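You operate a simulated robot arm through the tools that you are given. There is no shell and no other tool. Be economical: measure what you need, move in short steps, check, and stop when the job is done.

The job below is to be done with a simulated robot arm. You get a single attempt, and the scene is never put back.

## Task
Press the blue cap home and stand the can in the free well.
Fine: yellow dial to 6 bar and left there, white switch on, slider in, then the yellow button once; slider out; the well is in the long grey tray.

Only the result counts: the job must be done as asked and must still hold three seconds after the hand-in. Knocking over, shifting, dropping, spilling or breaking anything else fails it. A push-on lid holds only when it is set on centred and level and pressed home; a screw cap is set on level and turned clockwise until tight.

## Robot
A 6-joint arm with a two-finger parallel gripper, fixed in place. Base frame: the origin is at the foot of the arm, x ahead of it, y to its left, z up. Readings come in mm, degrees, newtons and seconds.
Its first joint turns from -66.0 to 66.0 degrees. Payload 2.1 kg.
Tool frame: the origin (TCP) lies between the finger pads and is the grasp point; the fingertips stand 30 mm ahead of it; z points along the fingers, y is the line along which they close. The gripper opens to 94 mm. The fingers are 28 mm wide and 10 mm thick; the gripper's body (50 by 96 mm) begins 55 mm behind the TCP.
Orientation is told as [roll, pitch, yaw] about the base's x, y, z axes, in that order, counted from this pose: with the fingers straight down and closing along the base's y, the tool's x points along the base's -x, its y along +y and its z along -z.

## Interface
- The arm moves only by the tool arm_command. Its argument "targets" is a list of rows, each a list of 6 numbers: the shift along the base's x, y, z in mm, then the turn, a rotation vector about the base's x, y, z in degrees. In form: [[x, y, z, rx, ry, rz], ...]. A call has 1 to 8 rows; each row shifts and turns the commanded pose from where the row before left it. "fingers" is the finger opening in mm, from 0 to 94, set as the call begins (left out, the last holds). A row lasts 0.2 s, in which the tool goes at most 50 mm and 8.6 degrees; a call with a longer step from one row to the next is refused whole, and so is a gripper value outside its range. A pose out of reach is approached as far as the arm can. The call stops where the force on the tool passes 90 N (or 10 N more than at its start, if that is more) or the arm is blocked; 0.2 s more then pass. The fingers move at their own pace (about 72 mm/s each) and stop on an object; they squeeze with about 43 N. The grip force told is the motor's: it shows also when the fingers shut on nothing. Time passes only in rows, and 0.2 s behind the last, so rows that do not move let the fingers close. It gives the time, the measured TCP pose, the force on the tool (base axes), the opening and the grip force at its end, in the units of the frame above (readings bear some noise).
- Cameras (640 x 400 px; columns grow to the right, rows downward): "scene" is fixed at [62.7, -383.3, 474.5]; the picture's right is [0.68, -0.73, 0.00], its down [-0.48, -0.44, -0.76] and it looks along [0.56, 0.51, -0.65] (base axes); focal length 244 px, centre (320, 200). "wrist" rides on the gripper at [76, 14, -103] in the tool frame; the picture's right is [-0.18, 0.98, 0.00], its down [-0.75, -0.14, -0.64] and it looks along [-0.63, -0.12, 0.77] (tool axes); focal length 243 px, centre (320, 200). There is no depth. A picture from a camera that has moved, and an enlarged one, comes with that camera's place and axes in the base frame and with its lens.
- get_image(camera): a new picture of that camera. The clock stands still meanwhile.
- inspect(camera, box): a new picture of the part [left, top, right, bottom] of that camera's present view, enlarged. The clock stands still meanwhile.
- sign_off(): hands the job in; it is judged then, once.

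Work in short steps. Places have to be worked out from the pictures, the camera data and where the tool is seen: move nearer, look again, correct. Check each grasp and each placing, and mend what went wrong. You have 120 turns and 76 pictures in all, those below and enlarged ones among them. Open the gripper and draw the arm clear of the work before you hand the job in, unless the task says otherwise; then end with one line.

The tools are called after ">>>" by a JSON object that holds its "op" and its "data". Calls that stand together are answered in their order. arm_command: Moves the arm, as the interface text tells. Its arguments: {"type":"object","properties":{"targets":{"type":"array"},"fingers":{"type":"number"}},"required":["targets"]} The other tools are called the same way: get_image (camera) takes a picture; inspect (camera, box) takes an enlarged picture of a part of a camera's view; sign_off () hands the job in.

At the start:

```text
time: 0.0
ee_pos: [268.9, -156.3, 322.2]
tcp_rot: [-0.1, 0.0, 0.0]
contact_force: [-0.9, 0.0, 0.2]
width: 94.1
grip_force: 0.0
```

scene: 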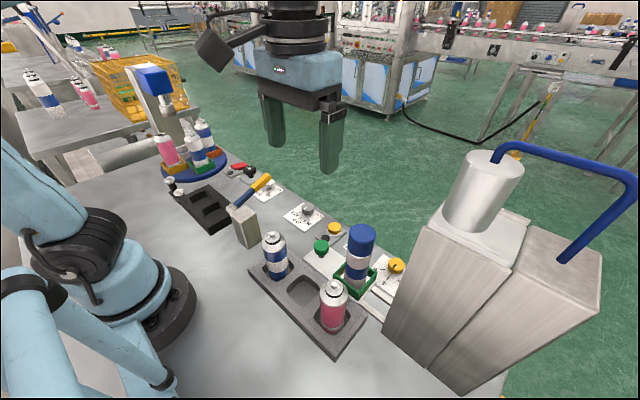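
wrist: 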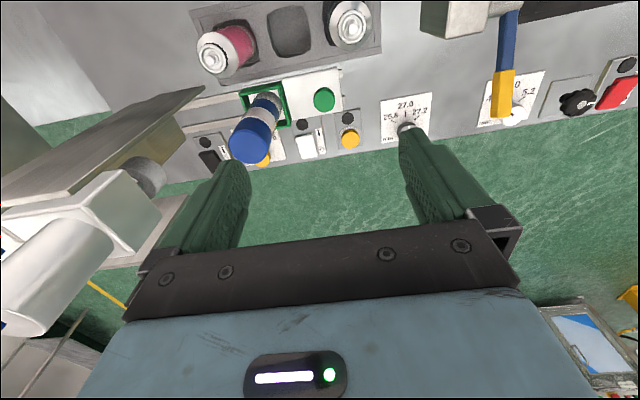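

I start by enlarging the work area in both views to identify the controls.

>>> {"op": "inspect", "data": {"camera": "scene", "box": [220, 160, 440, 360]}}

>>> {"op": "inspect", "data": {"camera": "wrist", "box": [180, 0, 400, 180]}}

>>> {"op": "inspect", "data": {"camera": "wrist", "box": [360, 0, 640, 180]}}

>>> {"op": "inspect", "data": {"camera": "scene", "box": [140, 110, 340, 260]}}

```text
2.00 times, centred on (330, 260) of scene
camera zoom: at [62.7, -383.3, 474.5], right [0.68, -0.73, 0.0], down [-0.48, -0.44, -0.76], along [0.56, 0.51, -0.65], focal length 487 px, centre (300, 80)
```

zoom: 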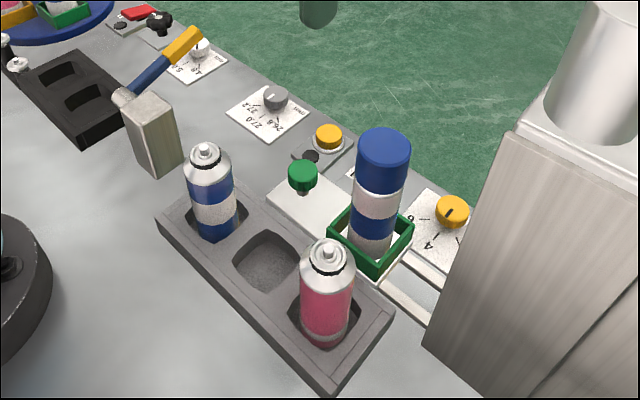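

```text
2.22 times, centred on (290, 90) of wrist
camera zoom: at [192.1, -141.7, 424.3], right [0.18, 0.98, 0.0], down [0.75, -0.14, 0.64], along [0.63, -0.12, -0.77], focal length 539 px, centre (387, 444)
```

zoom: 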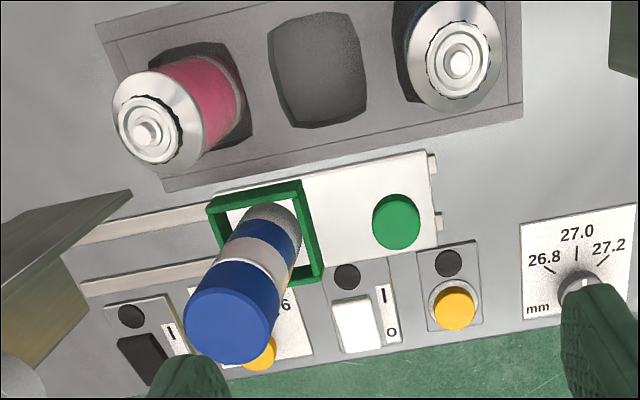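

```text
2.22 times, centred on (500, 90) of wrist
camera zoom: at [192.1, -141.7, 424.3], right [0.18, 0.98, 0.0], down [0.75, -0.14, 0.64], along [0.63, -0.12, -0.77], focal length 539 px, centre (-80, 444)
```

zoom: 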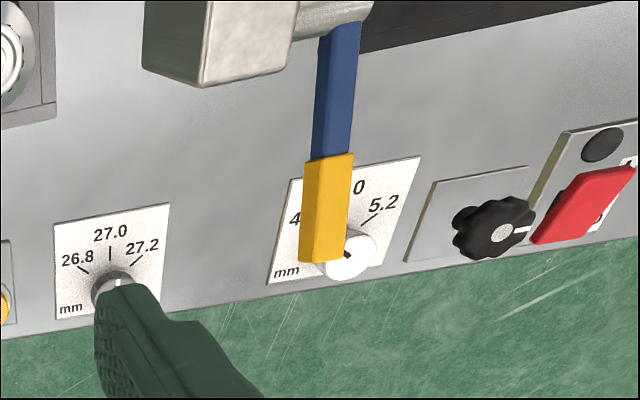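

```text
2.67 times, centred on (240, 185) of scene
camera zoom: at [62.7, -383.3, 474.5], right [0.68, -0.73, 0.0], down [-0.48, -0.44, -0.76], along [0.56, 0.51, -0.65], focal length 650 px, centre (533, 240)
```

zoom: 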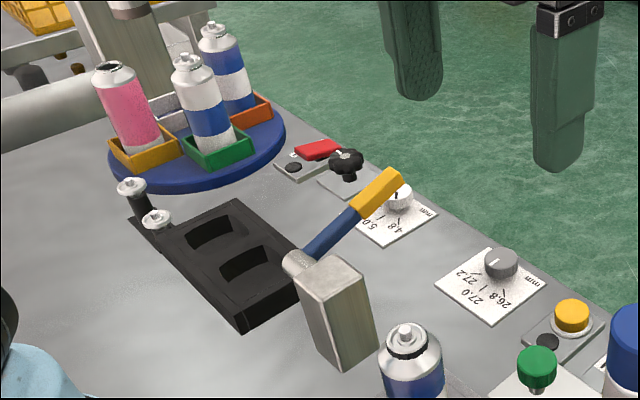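

Both cameras agree the bench top is at about z≈0, not at −560. The dial triangulates to about (402,-292), the white switch (398,-209), the button (393,-125) and the capped can (313,-250). I'll shift modestly for a better view and check that the motion and readings agree.

>>> {"op": "arm_command", "data": {"targets": [[30, -22, 0, 0, 0, 0], [31, -22, 0, 0, 0, 0]]}}

>>> {"op": "get_image", "data": {"camera": "wrist"}}

>>> {"op": "inspect", "data": {"camera": "wrist", "box": [120, 60, 360, 210]}}

```text
time: 0.6
ee_pos: [330.0, -200.8, 323.5]
tcp_rot: [0.0, 0.0, 0.0]
contact_force: [0.4, 0.4, -0.1]
width: 93.9
grip_force: 0.2
```

```text
69 pictures are left
camera wrist: at [254.0, -186.0, 426.3], right [0.18, 0.98, 0.0], down [0.75, -0.14, 0.64], along [0.63, -0.12, -0.77], focal length 243 px, centre (320, 200)
```

wrist: 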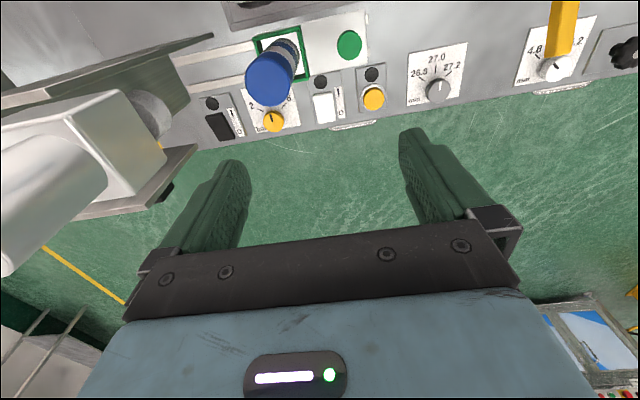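

```text
2.67 times, centred on (240, 135) of wrist
camera zoom: at [254.0, -186.0, 426.3], right [0.18, 0.98, 0.0], down [0.75, -0.14, 0.64], along [0.63, -0.12, -0.77], focal length 647 px, centre (533, 373)
```

zoom: 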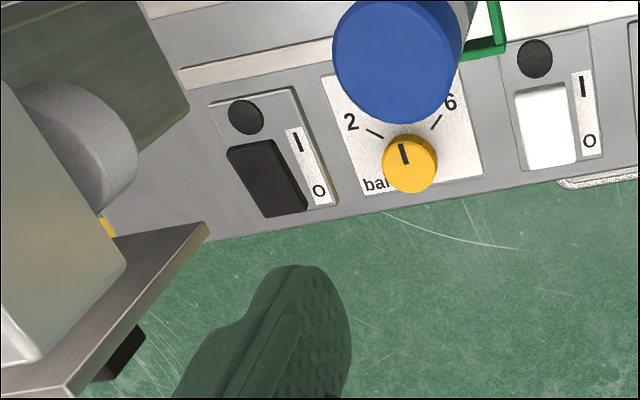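

The dial pointer sits near 4, with 2 to the −y side and 6 to the +y side, so it must turn clockwise seen from above. I go above the dial with the tool yawed −65°, which puts the camera on the side away from the press, and look again.

>>> {"op": "arm_command", "data": {"targets": [[9, -11, -10, 0, 0, -8.1], [9, -11, -10, 0, 0, -8.1], [9, -11, -15, 0, 0, -8.1], [9, -11, -15, 0, 0, -8.1], [9, -12, -20, 0, 0, -8.1], [9, -12, -20, 0, 0, -8.1], [9, -12, -20, 0, 0, -8.2], [7, -12, -20, 0, 0, -8.2]], "fingers": 60}}

>>> {"op": "get_image", "data": {"camera": "wrist"}}

>>> {"op": "get_image", "data": {"camera": "scene"}}

```text
time: 2.4
ee_pos: [401.1, -291.7, 190.6]
tcp_rot: [-0.1, 0.0, -65.3]
contact_force: [0.7, -0.1, 0.0]
width: 60.0
grip_force: 0.1
```

```text
67 pictures are left
camera wrist: at [381.7, -216.0, 293.4], right [0.97, 0.24, 0.0], down [0.19, -0.74, 0.64], along [0.16, -0.62, -0.77], focal length 243 px, centre (320, 200)
```

wrist: 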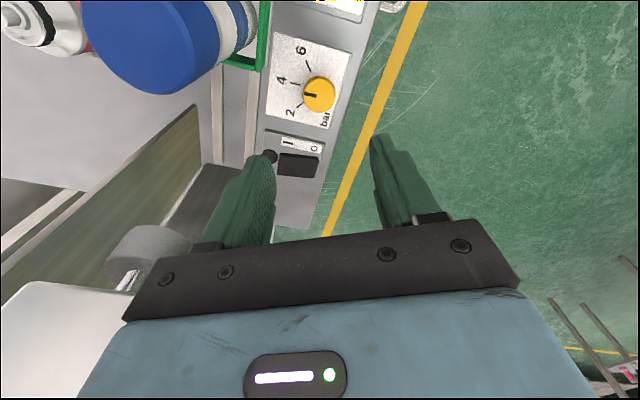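

```text
66 pictures are left
```

scene: 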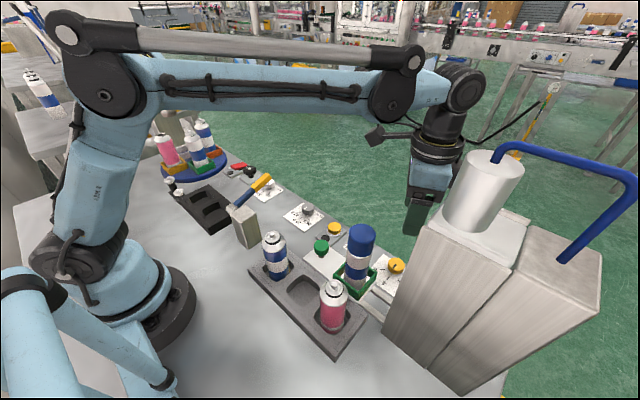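

The motion matches the readings. I enlarge the dial to read the angle of its pointer and scale.

>>> {"op": "inspect", "data": {"camera": "wrist", "box": [240, 20, 400, 120]}}

```text
4.00 times, centred on (320, 70) of wrist
camera zoom: at [381.7, -216.0, 293.4], right [0.97, 0.24, 0.0], down [0.19, -0.74, 0.64], along [0.16, -0.62, -0.77], focal length 970 px, centre (320, 720)
```

zoom: 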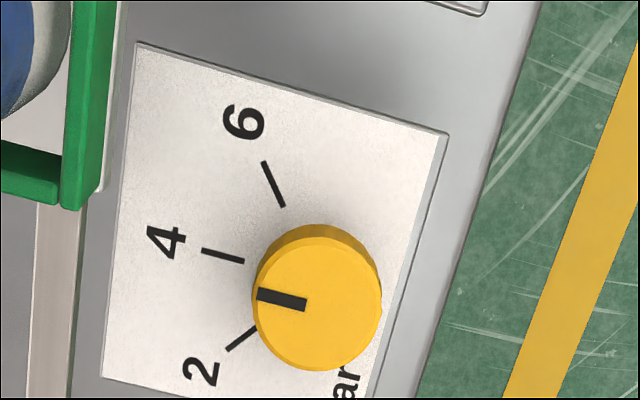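

Tick directions come out at −50°/0°/+50° for 2/4/6, with the dial centre at (401.5,-294.4) and its top at z≈20. The pointer is about 3° short of 4, so about 53° clockwise is needed. I descend around the knob.

>>> {"op": "arm_command", "data": {"targets": [[0.4, -2.7, -30, 0, 0, 0], [0, 0, -30, 0, 0, 0], [0, 0, -30, 0, 0, 0], [0, 0, -25, 0, 0, 0], [0, 0, -20, 0, 0, 0], [0, 0, -10, 0, 0, 0], [0, 0, -8, 0, 0, 0]], "fingers": 52}}

>>> {"op": "get_image", "data": {"camera": "wrist"}}

```text
time: 4.0
ee_pos: [400.1, -295.4, 39.3]
tcp_rot: [-0.1, 0.1, -65.1]
contact_force: [-0.2, 0.6, -0.5]
width: 52.4
grip_force: 0.1
```

```text
64 pictures are left
camera wrist: at [380.7, -219.5, 141.0], right [0.97, 0.25, 0.0], down [0.19, -0.74, 0.64], along [0.16, -0.62, -0.77], focal length 243 px, centre (320, 200)
```

wrist: 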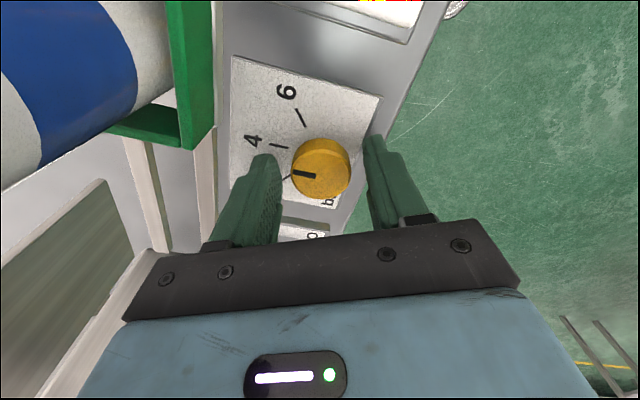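

The knob is centred between the fingers with no contact. I lower 3 mm and close on it.

>>> {"op": "arm_command", "data": {"targets": [[0.5, 0.5, -3, 0, 0, 0]]}}

>>> {"op": "arm_command", "data": {"targets": [[0, 0, 0, 0, 0, 0], [0, 0, 0, 0, 0, 0], [0, 0, 0, 0, 0, 0]], "fingers": 25}}

>>> {"op": "inspect", "data": {"camera": "wrist", "box": [220, 50, 400, 220]}}

```text
time: 4.4
ee_pos: [401.1, -293.8, 34.9]
tcp_rot: [-0.1, 0.0, -64.9]
contact_force: [-0.7, 0.6, 0.0]
width: 52.2
grip_force: 0.0
```

```text
time: 5.2
ee_pos: [401.1, -295.0, 35.4]
tcp_rot: [-0.1, 0.0, -65.2]
contact_force: [-3.5, 0.2, -4.3]
width: 33.6
grip_force: 44.8
```

```text
2.35 times, centred on (310, 135) of wrist
camera zoom: at [381.2, -219.2, 138.5], right [0.97, 0.25, 0.0], down [0.19, -0.74, 0.64], along [0.16, -0.62, -0.77], focal length 571 px, centre (344, 353)
```

zoom: 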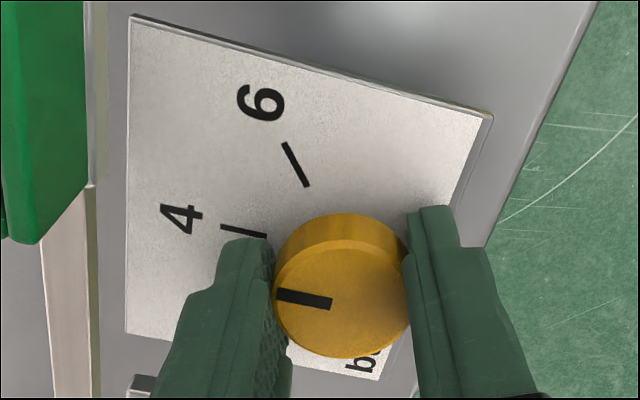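

The knob is gripped at 33.6 mm. I turn it 53° clockwise.

>>> {"op": "arm_command", "data": {"targets": [[0, 0, 0, 0, 0, -7.6], [0, 0, 0, 0, 0, -7.6], [0, 0, 0, 0, 0, -7.6], [0, 0, 0, 0, 0, -7.6], [0, 0, 0, 0, 0, -7.6], [0, 0, 0, 0, 0, -7.5], [0, 0, 0, 0, 0, -7.5], [0, 0, 0, 0, 0, 0]]}}

>>> {"op": "inspect", "data": {"camera": "wrist", "box": [220, 50, 400, 220]}}

```text
time: 7.0
ee_pos: [401.9, -293.6, 35.6]
tcp_rot: [0.1, 0.0, -118.0]
contact_force: [15.7, -6.0, 5.6]
width: 33.6
grip_force: 45.6
```

```text
2.35 times, centred on (310, 135) of wrist
camera zoom: at [449.1, -233.1, 138.5], right [0.78, -0.62, 0.0], down [-0.48, -0.6, 0.64], along [-0.4, -0.5, -0.77], focal length 571 px, centre (344, 353)
```

zoom: 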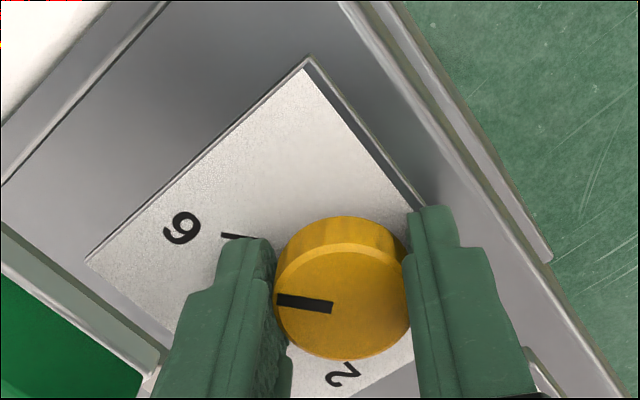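

The pointer direction (≈51.7°) now matches the 6 tick (≈51°). I release and lift straight up.

>>> {"op": "arm_command", "data": {"targets": [[0, 0, 0, 0, 0, 0], [0, 0, 0, 0, 0, 0], [0, 0, 20, 0, 0, 0], [0, 0, 40, 0, 0, 0], [0, 0, 45, 0, 0, 0], [0, 0, 45, 0, 0, 0]], "fingers": 52}}

>>> {"op": "inspect", "data": {"camera": "wrist", "box": [220, 0, 420, 130]}}

```text
time: 8.4
ee_pos: [399.9, -294.0, 188.0]
tcp_rot: [0.0, -0.1, -118.0]
contact_force: [0.1, 0.3, 0.3]
width: 52.1
grip_force: 0.1
```

```text
3.08 times, centred on (320, 65) of wrist
camera zoom: at [447.0, -233.4, 290.4], right [0.78, -0.62, 0.0], down [-0.48, -0.6, 0.64], along [-0.4, -0.5, -0.77], focal length 746 px, centre (320, 615)
```

zoom: 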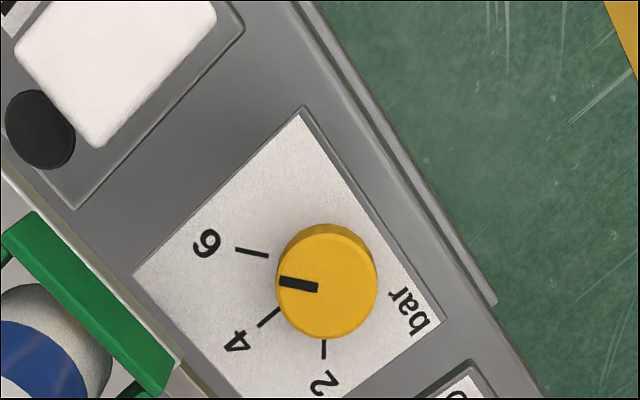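

The pointer looks to be on 6 within a few degrees. One tighter view will pin it down.

>>> {"op": "inspect", "data": {"camera": "wrist", "box": [280, 60, 352, 105]}}

```text
8.89 times, centred on (316, 82) of wrist
camera zoom: at [447.0, -233.4, 290.4], right [0.78, -0.62, 0.0], down [-0.48, -0.6, 0.64], along [-0.4, -0.5, -0.77], focal length 2157 px, centre (356, 1244)
```

zoom: 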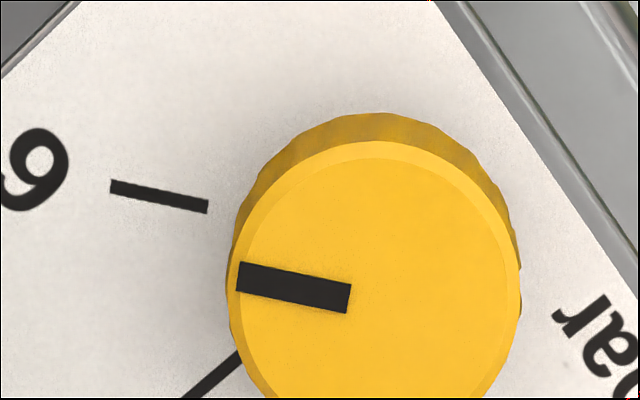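

The pointer is parallel to the 6 tick (49.8° against 49.3°), so the dial is set. Next I move above the white switch with the fingers closed and look at its rocker state.

>>> {"op": "arm_command", "data": {"targets": [[0, 20, 10, 0, 0, 7], [0, 21, 0, 0, 0, 7], [0, 22, 0, 0, 0, 7], [0, 22, 0, 0, 0, 7]], "fingers": 0}}

>>> {"op": "inspect", "data": {"camera": "wrist", "box": [220, 0, 420, 130]}}

```text
time: 9.4
ee_pos: [400.1, -209.5, 195.6]
tcp_rot: [-0.1, 0.0, -89.9]
contact_force: [-0.1, 0.2, -0.2]
width: 0.2
grip_force: 32.8
```

```text
3.08 times, centred on (320, 65) of wrist
camera zoom: at [414.7, -133.1, 299.0], right [0.98, -0.18, 0.0], down [-0.14, -0.75, 0.64], along [-0.12, -0.63, -0.77], focal length 746 px, centre (320, 615)
```

zoom: 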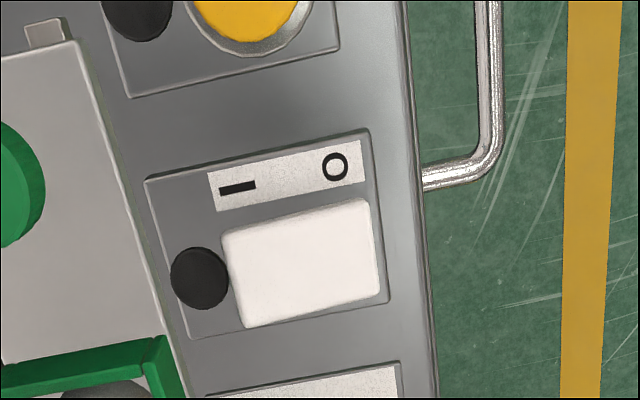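

The rocker spans x≈367–419, y≈−191…−223, with I at the low-x end. I move over the I end at (380,-207) and descend to just above it.

>>> {"op": "arm_command", "data": {"targets": [[-10, 1, -35, 0, 0, 0], [-10, 1, -35, 0, 0, 0], [0, 0, -35, 0, 0, 0], [0, 0, -33, 0, 0, 0]]}}

>>> {"op": "get_image", "data": {"camera": "wrist"}}

>>> {"op": "inspect", "data": {"camera": "scene", "box": [290, 190, 430, 300]}}

```text
time: 10.4
ee_pos: [380.6, -205.7, 59.3]
tcp_rot: [-0.1, 0.0, -90.1]
contact_force: [0.8, -0.7, 0.8]
width: 0.0
grip_force: 33.0
```

```text
58 pictures are left
camera wrist: at [393.7, -129.4, 161.2], right [0.98, -0.18, 0.0], down [-0.14, -0.75, 0.64], along [-0.12, -0.63, -0.77], focal length 243 px, centre (320, 200)
```

wrist: 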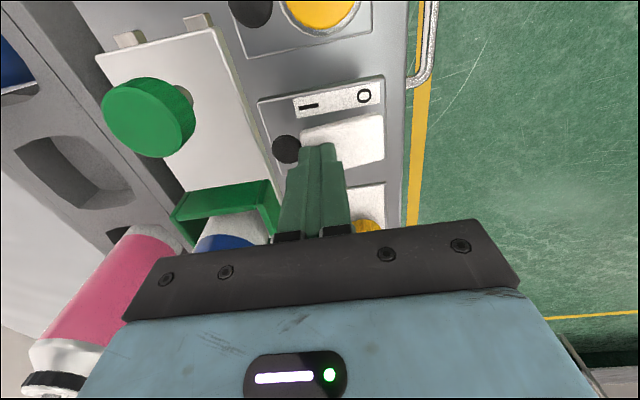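

```text
3.64 times, centred on (360, 245) of scene
camera zoom: at [62.7, -383.3, 474.5], right [0.68, -0.73, 0.0], down [-0.48, -0.44, -0.76], along [0.56, 0.51, -0.65], focal length 886 px, centre (174, 36)
```

zoom: 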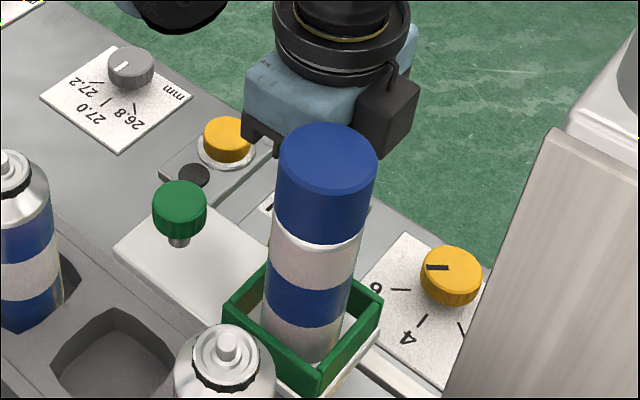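

The tip is at z≈29 over the I end of the rocker. I descend in small steps, watching the force.

>>> {"op": "arm_command", "data": {"targets": [[0, 0, -8, 0, 0, 0], [0, 0, -4, 0, 0, 0], [0, 0, -2, 0, 0, 0]]}}

>>> {"op": "arm_command", "data": {"targets": [[0, 0, -2, 0, 0, 0], [0, 0, -2, 0, 0, 0]]}}

>>> {"op": "inspect", "data": {"camera": "wrist", "box": [220, 50, 420, 220]}}

```text
time: 10.9
ee_pos: [379.0, -206.7, 52.1]
tcp_rot: [-0.5, 0.3, -90.1]
contact_force: [-1.1, 0.8, 28.5]
width: 0.1
grip_force: 32.7
stopped in row 2: the force on the tool passed its limit (the readings are from after the stop); the commanded pose is now the measured one
```

```text
time: 11.5
ee_pos: [379.5, -204.9, 52.3]
tcp_rot: [-0.6, 0.2, -90.0]
contact_force: [-0.4, 0.5, 27.4]
width: 0.0
grip_force: 33.4
stopped in row 2: the force on the tool passed its limit (the readings are from after the stop); the commanded pose is now the measured one
```

```text
2.35 times, centred on (320, 135) of wrist
camera zoom: at [393.7, -130.4, 155.3], right [0.98, -0.19, -0.01], down [-0.14, -0.76, 0.64], along [-0.13, -0.63, -0.77], focal length 571 px, centre (320, 353)
```

zoom: 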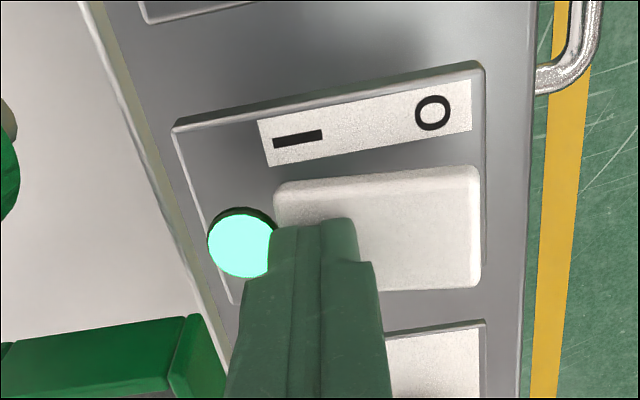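

The switch lamp has lit. I lift off and look at the slider knob and switch.

>>> {"op": "arm_command", "data": {"targets": [[0, 0, 20, 0, 0, 0], [0, 10, 40, 0, 0, 0], [-10, 20, 45, 0, 0, 0], [-15, 25, 40, 0, 0, 0], [-15, 25, 0, 0, 0, 0]]}}

>>> {"op": "get_image", "data": {"camera": "wrist"}}

>>> {"op": "get_image", "data": {"camera": "scene"}}

```text
refused: row 3 steps farther than a row can; nothing moved
```

```text
55 pictures are left
camera wrist: at [393.7, -130.4, 155.3], right [0.98, -0.19, -0.01], down [-0.14, -0.76, 0.64], along [-0.13, -0.63, -0.77], focal length 243 px, centre (320, 200)
```

wrist: 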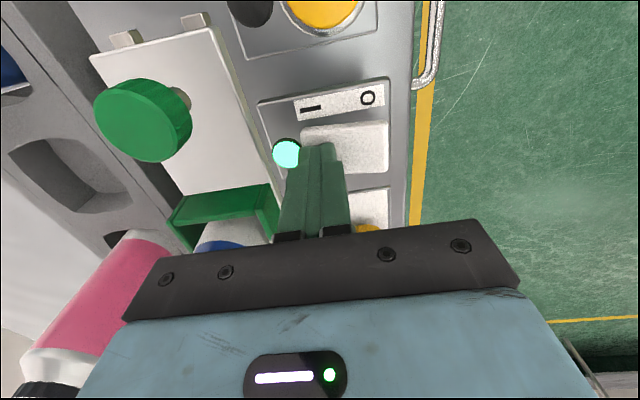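

```text
54 pictures are left
```

scene: 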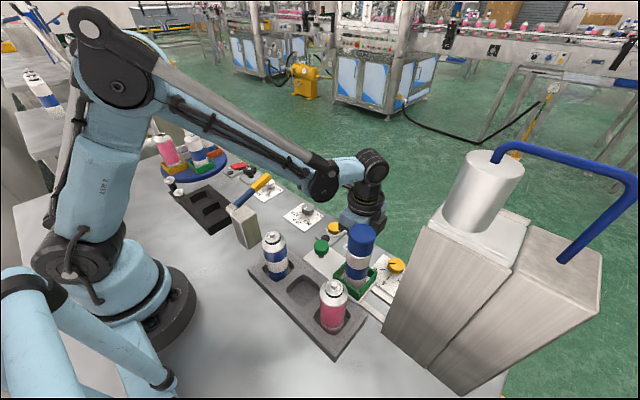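

That call was refused because a step was too long. I retry with shorter steps.

>>> {"op": "arm_command", "data": {"targets": [[0, 0, 20, 0, 0, 0], [0, 5, 40, 0, 0, 0], [-10, 15, 40, 0, 0, 0], [-15, 25, 35, 0, 0, 0], [-15, 25, 0, 0, 0, 0]]}}

>>> {"op": "get_image", "data": {"camera": "wrist"}}

```text
time: 12.7
ee_pos: [340.2, -136.3, 185.9]
tcp_rot: [-0.5, 0.2, -90.0]
contact_force: [-0.5, 0.1, 0.3]
width: 0.0
grip_force: 33.0
```

```text
53 pictures are left
camera wrist: at [354.5, -60.4, 288.6], right [0.98, -0.19, -0.01], down [-0.14, -0.76, 0.64], along [-0.13, -0.63, -0.77], focal length 243 px, centre (320, 200)
```

wrist: 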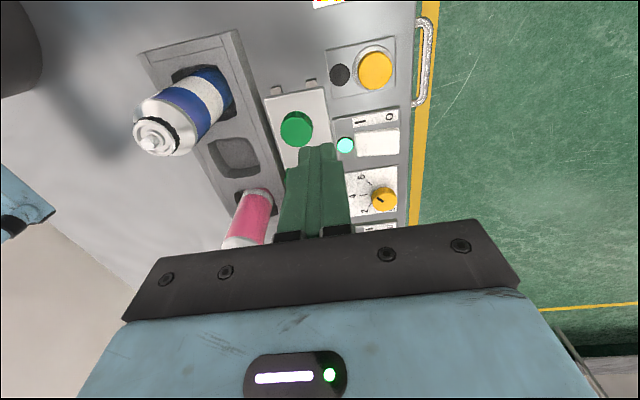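

The switch lamp stays lit. The slider knob is at about (309,-157), top z≈50 and about 33 mm across. I bring the closed fingers down on its +y side.

>>> {"op": "arm_command", "data": {"targets": [[-11, 7, -20, 0, 0, 0], [-10, 7, -30, 0, 0, 0], [-10, 7, -30, 0, 0, 0], [0, 0, -25, 0, 0, 0], [0, 0, -15, 0, 0, 0]]}}

>>> {"op": "get_image", "data": {"camera": "wrist"}}

>>> {"op": "inspect", "data": {"camera": "scene", "box": [250, 180, 430, 310]}}

```text
time: 13.9
ee_pos: [310.9, -115.2, 67.6]
tcp_rot: [-0.5, 0.1, -90.1]
contact_force: [0.6, 0.8, 0.6]
width: 0.0
grip_force: 32.4
```

```text
52 pictures are left
camera wrist: at [324.7, -39.3, 169.3], right [0.98, -0.19, -0.01], down [-0.14, -0.76, 0.64], along [-0.13, -0.63, -0.77], focal length 243 px, centre (320, 200)
```

wrist: 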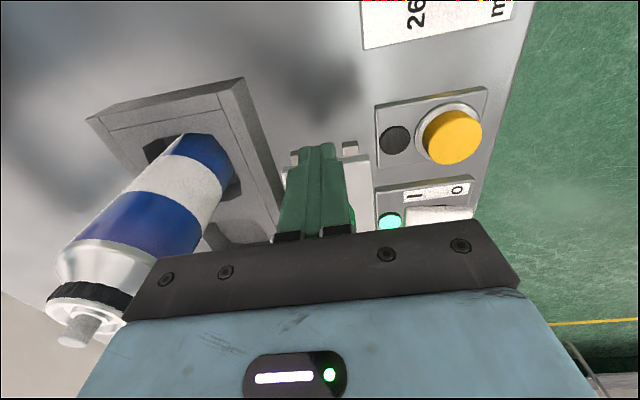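

```text
3.08 times, centred on (340, 245) of scene
camera zoom: at [62.7, -383.3, 474.5], right [0.68, -0.73, 0.0], down [-0.48, -0.44, -0.76], along [0.56, 0.51, -0.65], focal length 750 px, centre (258, 62)
```

zoom: 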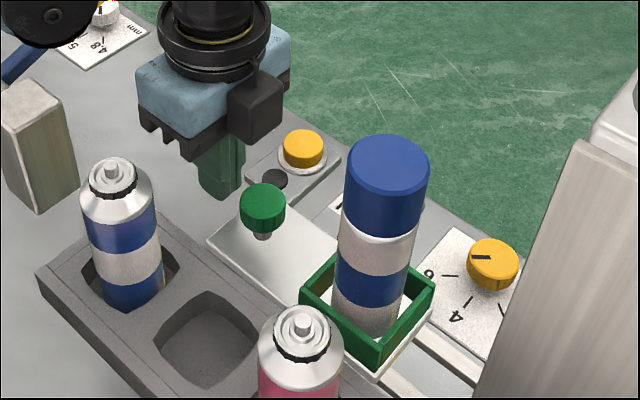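

The fingers stand behind the knob. I lower slightly and push along −y in steps, watching the force and alignment.

>>> {"op": "arm_command", "data": {"targets": [[-1.5, 0, -3, 0, 0, 0], [0, -6, 0, 0, 0, 0], [0, -6, 0, 0, 0, 0], [0, -6, 0, 0, 0, 0], [0, -6, 0, 0, 0, 0], [0, -6, 0, 0, 0, 0]]}}

>>> {"op": "get_image", "data": {"camera": "scene"}}

```text
time: 15.3
ee_pos: [305.7, -146.4, 64.4]
tcp_rot: [-0.5, 0.2, -90.1]
contact_force: [-0.4, 1.1, 0.1]
width: 0.2
grip_force: 32.9
```

```text
50 pictures are left
```

scene: 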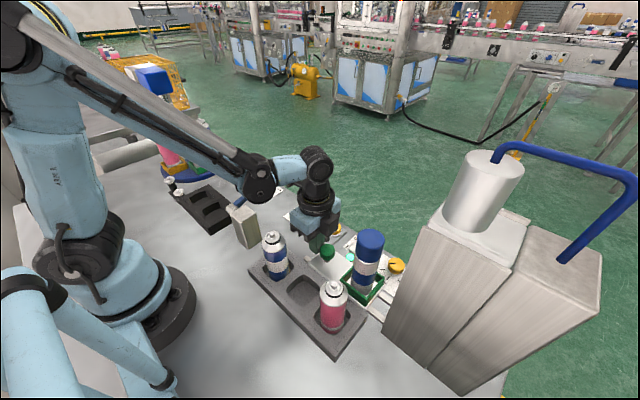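

The slider moves freely, and the nest has shifted about 20 mm. I continue pushing.

>>> {"op": "arm_command", "data": {"targets": [[1, -8, 0, 0, 0, 0], [1, -8, 0, 0, 0, 0], [0, -8, 0, 0, 0, 0], [0, -8, 0, 0, 0, 0], [0, -8, 0, 0, 0, 0], [0, -8, 0, 0, 0, 0]]}}

>>> {"op": "get_image", "data": {"camera": "scene"}}

>>> {"op": "get_image", "data": {"camera": "wrist"}}

```text
time: 16.7
ee_pos: [308.3, -192.9, 64.4]
tcp_rot: [-0.5, 0.2, -90.1]
contact_force: [-0.2, 1.1, 0.2]
width: 0.0
grip_force: 32.7
```

```text
49 pictures are left
```

scene: 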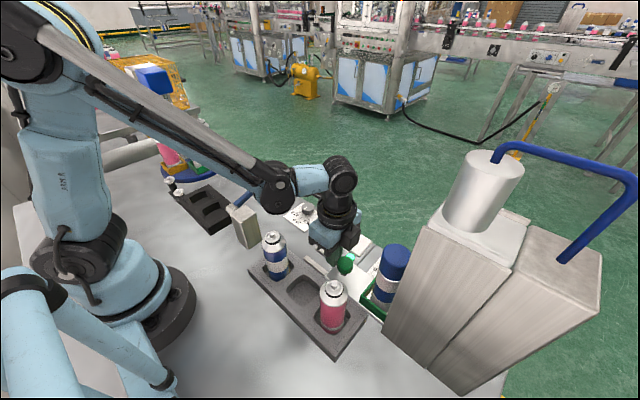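

```text
48 pictures are left
camera wrist: at [322.9, -117.5, 166.2], right [0.98, -0.19, -0.01], down [-0.14, -0.76, 0.64], along [-0.13, -0.63, -0.77], focal length 243 px, centre (320, 200)
```

wrist: 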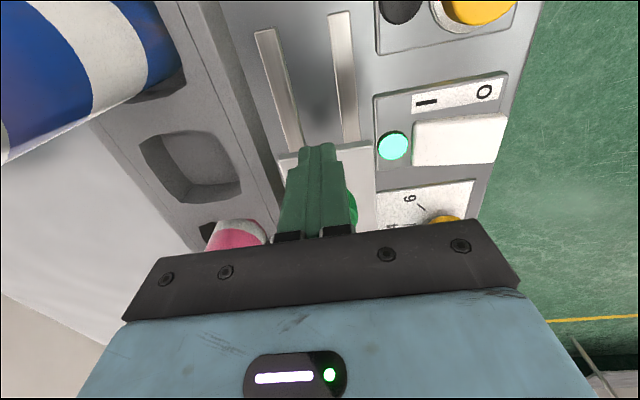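

It is going straight with low force. I continue another ~45 mm.

>>> {"op": "arm_command", "data": {"targets": [[0, -8, 0, 0, 0, 0], [0, -8, 0, 0, 0, 0], [0, -8, 0, 0, 0, 0], [0, -8, 0, 0, 0, 0], [0, -6, 0, 0, 0, 0], [0, -6, 0, 0, 0, 0]]}}

>>> {"op": "get_image", "data": {"camera": "wrist"}}

>>> {"op": "get_image", "data": {"camera": "scene"}}

```text
time: 18.1
ee_pos: [309.3, -238.3, 63.5]
tcp_rot: [-0.4, 0.2, -90.1]
contact_force: [0.7, 2.0, -1.1]
width: 0.1
grip_force: 33.5
```

```text
47 pictures are left
camera wrist: at [324.2, -162.0, 166.3], right [0.98, -0.19, -0.01], down [-0.14, -0.76, 0.64], along [-0.13, -0.63, -0.77], focal length 243 px, centre (320, 200)
```

wrist: 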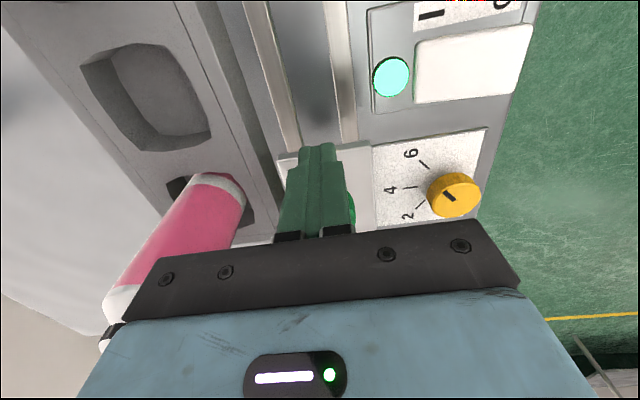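

```text
46 pictures are left
```

scene: 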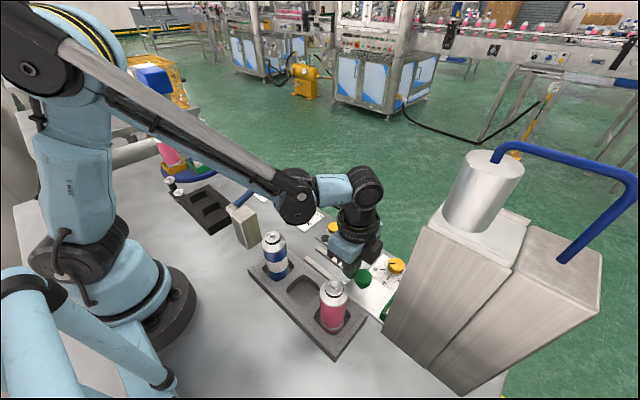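

The knob is at y≈−269 and still moving freely. I continue in smaller steps until it meets its stop.

>>> {"op": "arm_command", "data": {"targets": [[0, -5, 0, 0, 0, 0], [0, -5, 0, 0, 0, 0], [0, -5, 0, 0, 0, 0], [0, -5, 0, 0, 0, 0], [0, -5, 0, 0, 0, 0]]}}

>>> {"op": "get_image", "data": {"camera": "wrist"}}

>>> {"op": "inspect", "data": {"camera": "scene", "box": [290, 120, 530, 320]}}

```text
time: 19.2
ee_pos: [308.1, -248.1, 64.7]
tcp_rot: [-0.9, 2.4, -89.3]
contact_force: [-0.6, 4.5, 1.2]
width: 0.0
grip_force: 32.8
stopped in row 5: the force on the tool passed its limit (the readings are from after the stop); the commanded pose is now the measured one
```

```text
45 pictures are left
camera wrist: at [323.0, -176.0, 169.6], right [0.98, -0.17, -0.02], down [-0.12, -0.78, 0.61], along [-0.12, -0.6, -0.79], focal length 243 px, centre (320, 200)
```

wrist: 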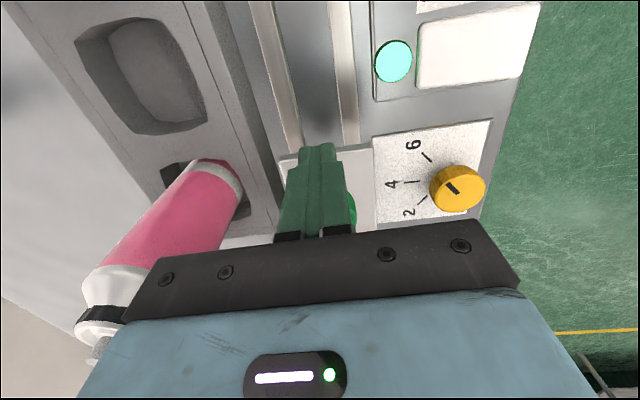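

```text
2.00 times, centred on (410, 220) of scene
camera zoom: at [62.7, -383.3, 474.5], right [0.68, -0.73, 0.0], down [-0.48, -0.44, -0.76], along [0.56, 0.51, -0.65], focal length 487 px, centre (140, 160)
```

zoom: 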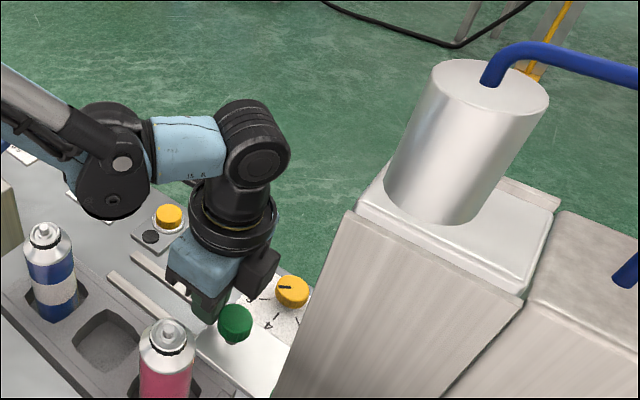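

The slider hit its stop. The travel of about 121 mm puts the nest at y≈−371, which matches the ram axis seen earlier. I back off, level the tool and rise.

>>> {"op": "arm_command", "data": {"targets": [[0, 8, 0, -2.4, -0.9, -0.7], [0, 10, 20, 0, 0, 0], [0, 15, 35, 0, 0, 0], [0, 20, 40, 0, 0, 0], [10, 30, 30, 0, 0, 0]]}}

>>> {"op": "get_image", "data": {"camera": "wrist"}}

```text
time: 20.4
ee_pos: [318.8, -167.3, 191.8]
tcp_rot: [0.0, -0.1, -90.1]
contact_force: [-0.2, -0.4, -0.6]
width: 0.0
grip_force: 33.2
```

```text
43 pictures are left
camera wrist: at [332.8, -90.1, 293.2], right [0.98, -0.19, 0.0], down [-0.14, -0.75, 0.64], along [-0.12, -0.63, -0.77], focal length 243 px, centre (320, 200)
```

wrist: 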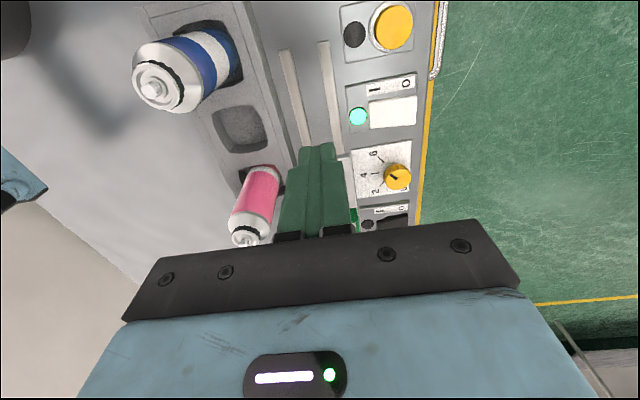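

Tool level. The button is confirmed at about (392,-124). I move above it and descend close, staying above contact.

>>> {"op": "arm_command", "data": {"targets": [[25, 15, 0, 0, 0, 0], [25, 15, -20, 0, 0, 0], [23, 13, -30, 0, 0, 0], [0, 0, -40, 0, 0, 0], [0, 0, -37, 0, 0, 0]]}}

>>> {"op": "get_image", "data": {"camera": "wrist"}}

>>> {"op": "inspect", "data": {"camera": "scene", "box": [290, 180, 430, 290]}}

```text
time: 21.6
ee_pos: [393.8, -124.3, 60.9]
tcp_rot: [-0.1, -0.1, -90.3]
contact_force: [0.3, 0.1, -0.2]
width: 0.0
grip_force: 33.3
```

```text
42 pictures are left
camera wrist: at [407.5, -47.6, 163.1], right [0.98, -0.19, 0.0], down [-0.14, -0.75, 0.64], along [-0.12, -0.63, -0.77], focal length 243 px, centre (320, 200)
```

wrist: 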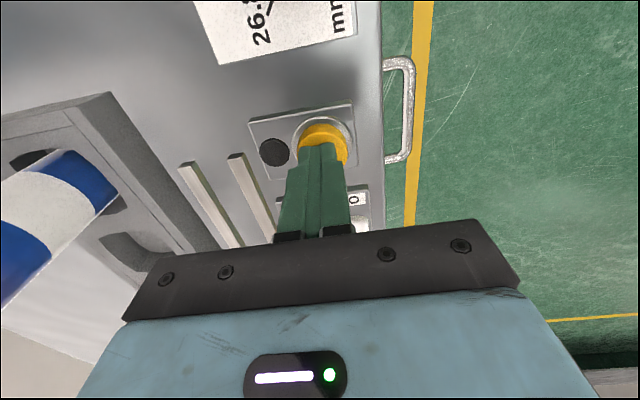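

```text
3.64 times, centred on (360, 235) of scene
camera zoom: at [62.7, -383.3, 474.5], right [0.68, -0.73, 0.0], down [-0.48, -0.44, -0.76], along [0.56, 0.51, -0.65], focal length 886 px, centre (174, 73)
```

zoom: 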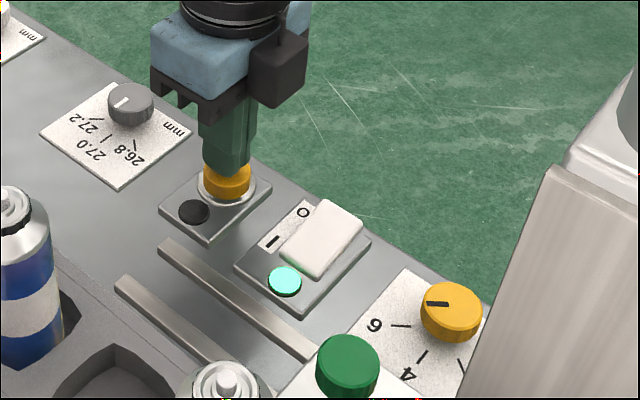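

The fingers are centred over the button, so I press down in one continuous motion.

>>> {"op": "arm_command", "data": {"targets": [[0, 0, -5, 0, 0, 0], [0, 0, -4, 0, 0, 0], [0, 0, -4, 0, 0, 0], [0, 0, -3, 0, 0, 0], [0, 0, -3, 0, 0, 0]]}}

>>> {"op": "inspect", "data": {"camera": "scene", "box": [290, 180, 430, 290]}}

```text
time: 22.9
ee_pos: [390.9, -122.9, 44.3]
tcp_rot: [0.0, -0.2, -90.3]
contact_force: [1.4, -4.7, 63.5]
width: 0.1
grip_force: 32.9
```

```text
3.64 times, centred on (360, 235) of scene
camera zoom: at [62.5, -383.2, 474.6], right [0.68, -0.73, 0.0], down [-0.48, -0.44, -0.76], along [0.56, 0.51, -0.65], focal length 886 px, centre (174, 73)
```

zoom: 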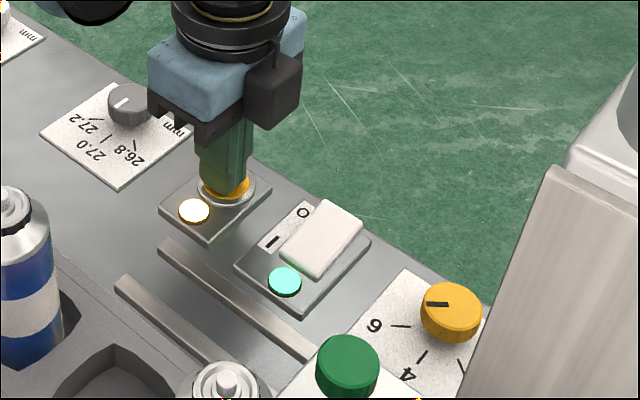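

The button lamp lit and the press is cycling. I lift straight off and wait for the cycle to finish.

>>> {"op": "arm_command", "data": {"targets": [[0, 0, 25, 0, 0, 0], [0, 0, 40, 0, 0, 0], [0, 0, 40, 0, 0, 0], [0, 0, 40, 0, 0, 0], [0, 0, 0, 0, 0, 0], [0, 0, 0, 0, 0, 0], [0, 0, 0, 0, 0, 0], [0, 0, 0, 0, 0, 0]]}}

>>> {"op": "get_image", "data": {"camera": "scene"}}

```text
time: 24.6
ee_pos: [392.2, -121.7, 189.2]
tcp_rot: [0.0, -0.1, -90.1]
contact_force: [-0.2, 0.4, -0.3]
width: 0.0
grip_force: 32.8
```

```text
39 pictures are left
```

scene: 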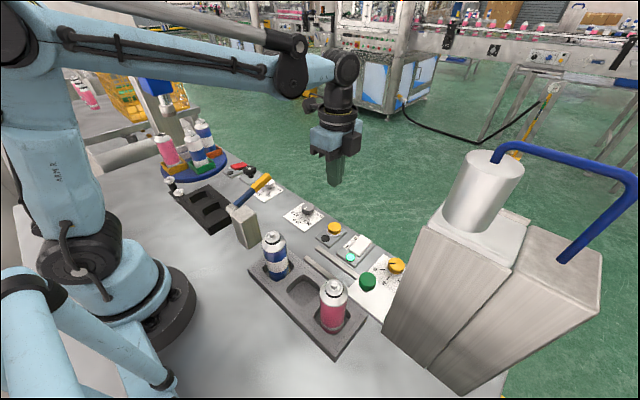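

The button lamp went out, so the cycle seems to be done. I go to the knob with open fingers, coming down first at y≈−200 and then approaching along −y to stay clear of the cylinder.

>>> {"op": "arm_command", "data": {"targets": [[-28, -26, 0, 0, 0, 0], [-28, -26, 0, 0, 0, 0], [-27, -26, 0, 0, 0, 0], [0, 0, -40, 0, 0, 0], [0, 0, -40, 0, 0, 0], [0, 0, -30, 0, 0, 0], [0, 0, -14, 0, 0, 0]], "fingers": 58}}

>>> {"op": "get_image", "data": {"camera": "wrist"}}

```text
time: 26.2
ee_pos: [308.9, -198.6, 64.3]
tcp_rot: [-0.1, -0.1, -90.1]
contact_force: [0.7, -0.9, 0.0]
width: 58.0
grip_force: 0.0
```

```text
38 pictures are left
camera wrist: at [322.5, -122.3, 165.9], right [0.98, -0.19, 0.0], down [-0.14, -0.75, 0.64], along [-0.12, -0.63, -0.77], focal length 243 px, centre (320, 200)
```

wrist: 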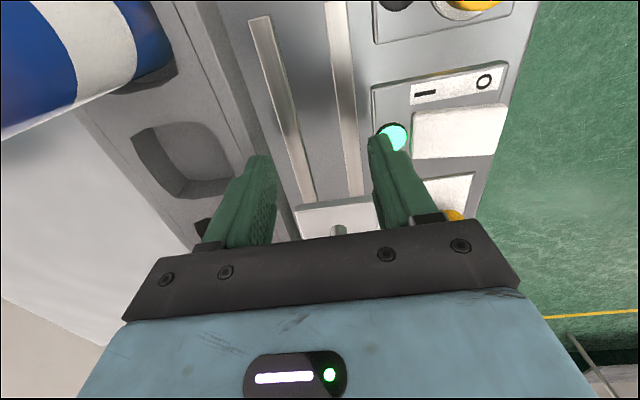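

The fingers straddle the knob line, and the stem is at x≈309. I advance to y≈−278.

>>> {"op": "arm_command", "data": {"targets": [[0, -20, 0, 0, 0, 0], [0, -20, 0, 0, 0, 0], [0, -15, 0, 0, 0, 0], [0, -10, 0, 0, 0, 0], [0, -8, 0, 0, 0, 0], [0, -7, 0, 0, 0, 0]]}}

>>> {"op": "get_image", "data": {"camera": "wrist"}}

>>> {"op": "inspect", "data": {"camera": "scene", "box": [290, 120, 530, 320]}}

```text
time: 27.6
ee_pos: [308.4, -279.8, 65.0]
tcp_rot: [0.1, -0.1, -90.1]
contact_force: [-1.0, 0.1, -0.1]
width: 57.8
grip_force: 0.2
```

```text
37 pictures are left
camera wrist: at [322.3, -203.9, 167.0], right [0.98, -0.19, 0.0], down [-0.14, -0.75, 0.64], along [-0.12, -0.63, -0.77], focal length 243 px, centre (320, 200)
```

wrist: 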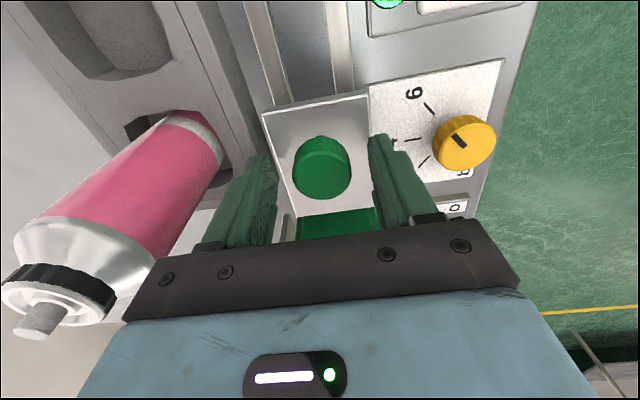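

```text
2.00 times, centred on (410, 220) of scene
camera zoom: at [62.7, -383.3, 474.5], right [0.68, -0.73, 0.0], down [-0.48, -0.44, -0.76], along [0.56, 0.51, -0.65], focal length 487 px, centre (140, 160)
```

zoom: 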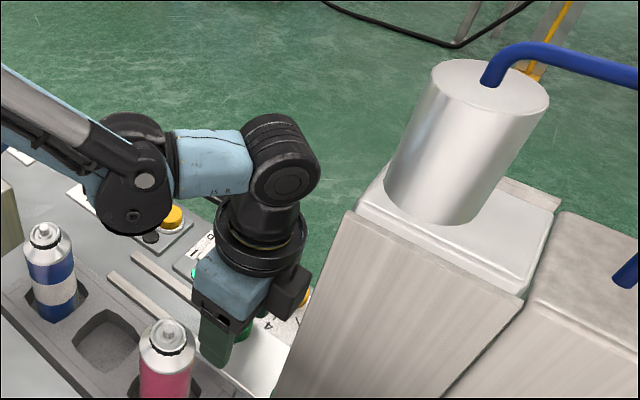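

The knob is centred between the fingers. I close on it.

>>> {"op": "arm_command", "data": {"targets": [[0.5, 1.5, -1, 0, 0, 0], [0, 0, 0, 0, 0, 0], [0, 0, 0, 0, 0, 0], [0, 0, 0, 0, 0, 0]], "fingers": 22}}

```text
time: 28.6
ee_pos: [309.7, -278.9, 64.0]
tcp_rot: [0.1, -0.1, -90.0]
contact_force: [17.4, -1.6, 7.1]
width: 31.1
grip_force: 45.0
```

The knob is held at 31 mm. I pull the slider out smoothly along +y.

>>> {"op": "arm_command", "data": {"targets": [[0, 3, 0, 0, 0, 0], [0, 6, 0, 0, 0, 0], [0, 8, 0, 0, 0, 0], [0, 8, 0, 0, 0, 0], [0, 8, 0, 0, 0, 0], [0, 8, 0, 0, 0, 0], [0, 8, 0, 0, 0, 0], [0, 8, 0, 0, 0, 0]]}}

>>> {"op": "arm_command", "data": {"targets": [[0, 8, 0, 0, 0, 0], [0, 8, 0, 0, 0, 0], [0, 8, 0, 0, 0, 0], [0, 8, 0, 0, 0, 0], [0, 8, 0, 0, 0, 0], [0, 8, 0, 0, 0, 0], [0, 6, 0, 0, 0, 0], [0, 4, 0, 0, 0, 0]]}}

>>> {"op": "get_image", "data": {"camera": "scene"}}

```text
time: 30.4
ee_pos: [309.4, -221.1, 63.4]
tcp_rot: [0.3, -0.2, -90.1]
contact_force: [24.0, -0.7, 32.4]
width: 31.3
grip_force: 44.6
```

```text
time: 32.2
ee_pos: [310.4, -165.4, 63.4]
tcp_rot: [0.4, -0.2, -90.2]
contact_force: [31.6, -1.1, -24.2]
width: 31.2
grip_force: 45.9
```

```text
35 pictures are left
```

scene: 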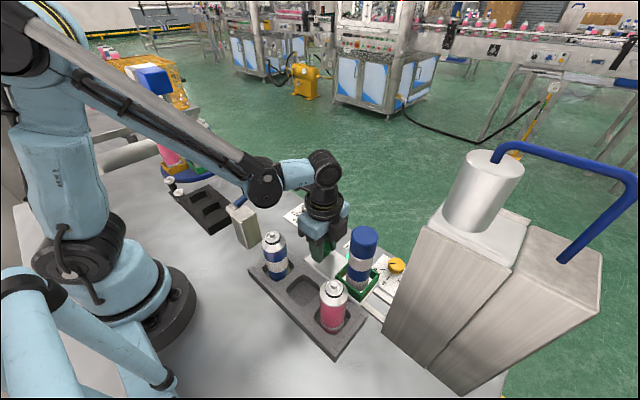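

The can is out and the knob is at y≈−165, so a few millimetres remain. I pull to the stop in small steps.

>>> {"op": "arm_command", "data": {"targets": [[-0.5, 3, 0, 0, 0, 0], [0, 3, 0, 0, 0, 0], [0, 3, 0, 0, 0, 0], [0, 2, 0, 0, 0, 0], [0, 2, 0, 0, 0, 0]]}}

>>> {"op": "inspect", "data": {"camera": "scene", "box": [290, 200, 430, 310]}}

```text
time: 33.5
ee_pos: [308.9, -154.7, 64.3]
tcp_rot: [0.4, -0.8, -90.3]
contact_force: [22.6, -40.3, 12.2]
width: 30.9
grip_force: 45.2
```

```text
3.64 times, centred on (360, 255) of scene
camera zoom: at [62.7, -383.3, 474.5], right [0.68, -0.73, 0.0], down [-0.48, -0.44, -0.76], along [0.56, 0.51, -0.65], focal length 886 px, centre (174, 0)
```

zoom: 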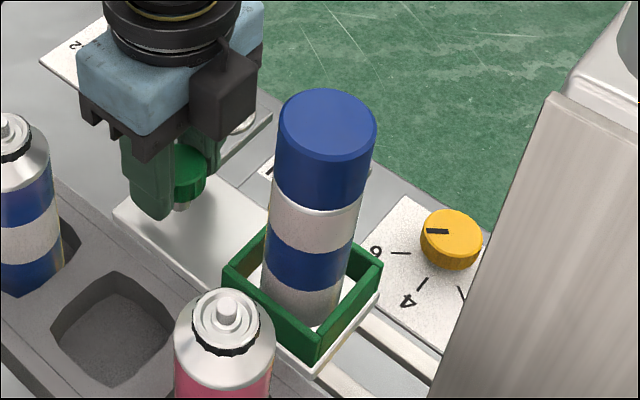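

The slider is at its out stop (40 N). I ease off, release the knob and rise straight up, then check the cap.

>>> {"op": "arm_command", "data": {"targets": [[0, -2, 0, 0, 0, 0]]}}

>>> {"op": "arm_command", "data": {"targets": [[0, 0, 0, 0, 0, 0], [0, 0, 0, 0, 0, 0], [0, 0, 20, 0, 0, 0], [0, 0, 40, 0, 0, 0], [0, 0, 45, 0, 0, 0], [0, 10, 40, 0, 0, 0]], "fingers": 58}}

>>> {"op": "inspect", "data": {"camera": "scene", "box": [290, 200, 430, 310]}}

>>> {"op": "get_image", "data": {"camera": "wrist"}}

```text
time: 33.9
ee_pos: [310.1, -154.6, 63.7]
tcp_rot: [0.3, -0.5, -90.1]
contact_force: [19.0, -22.8, 24.0]
width: 31.6
grip_force: 44.5
```

```text
time: 35.2
ee_pos: [308.9, -143.2, 210.2]
tcp_rot: [0.1, -0.1, -90.2]
contact_force: [-0.4, 0.5, 0.6]
width: 58.2
grip_force: 0.1
```

```text
3.64 times, centred on (360, 255) of scene
camera zoom: at [62.7, -383.3, 474.5], right [0.68, -0.73, 0.0], down [-0.48, -0.44, -0.76], along [0.56, 0.51, -0.65], focal length 886 px, centre (174, 0)
```

zoom: 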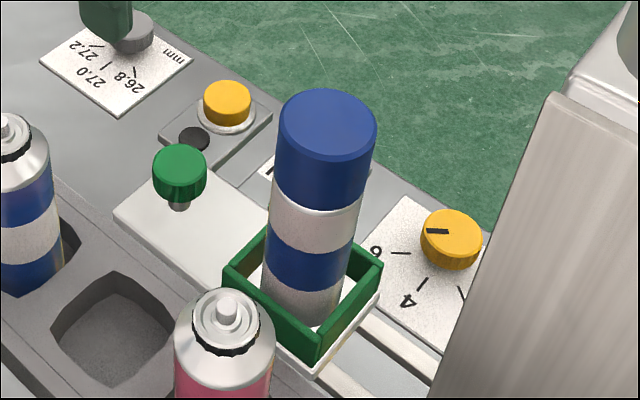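

```text
32 pictures are left
camera wrist: at [321.6, -66.4, 312.7], right [0.98, -0.19, 0.0], down [-0.14, -0.75, 0.64], along [-0.12, -0.63, -0.77], focal length 243 px, centre (320, 200)
```

wrist: 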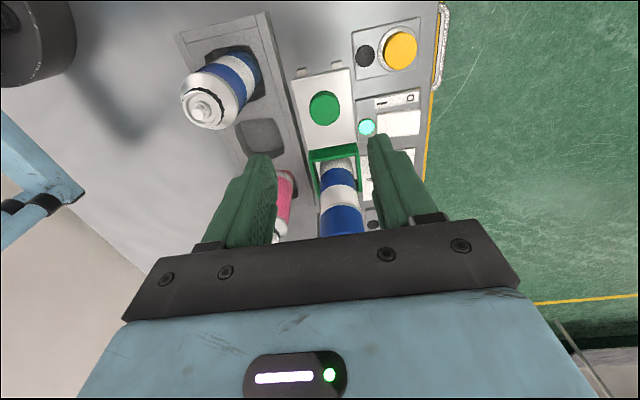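

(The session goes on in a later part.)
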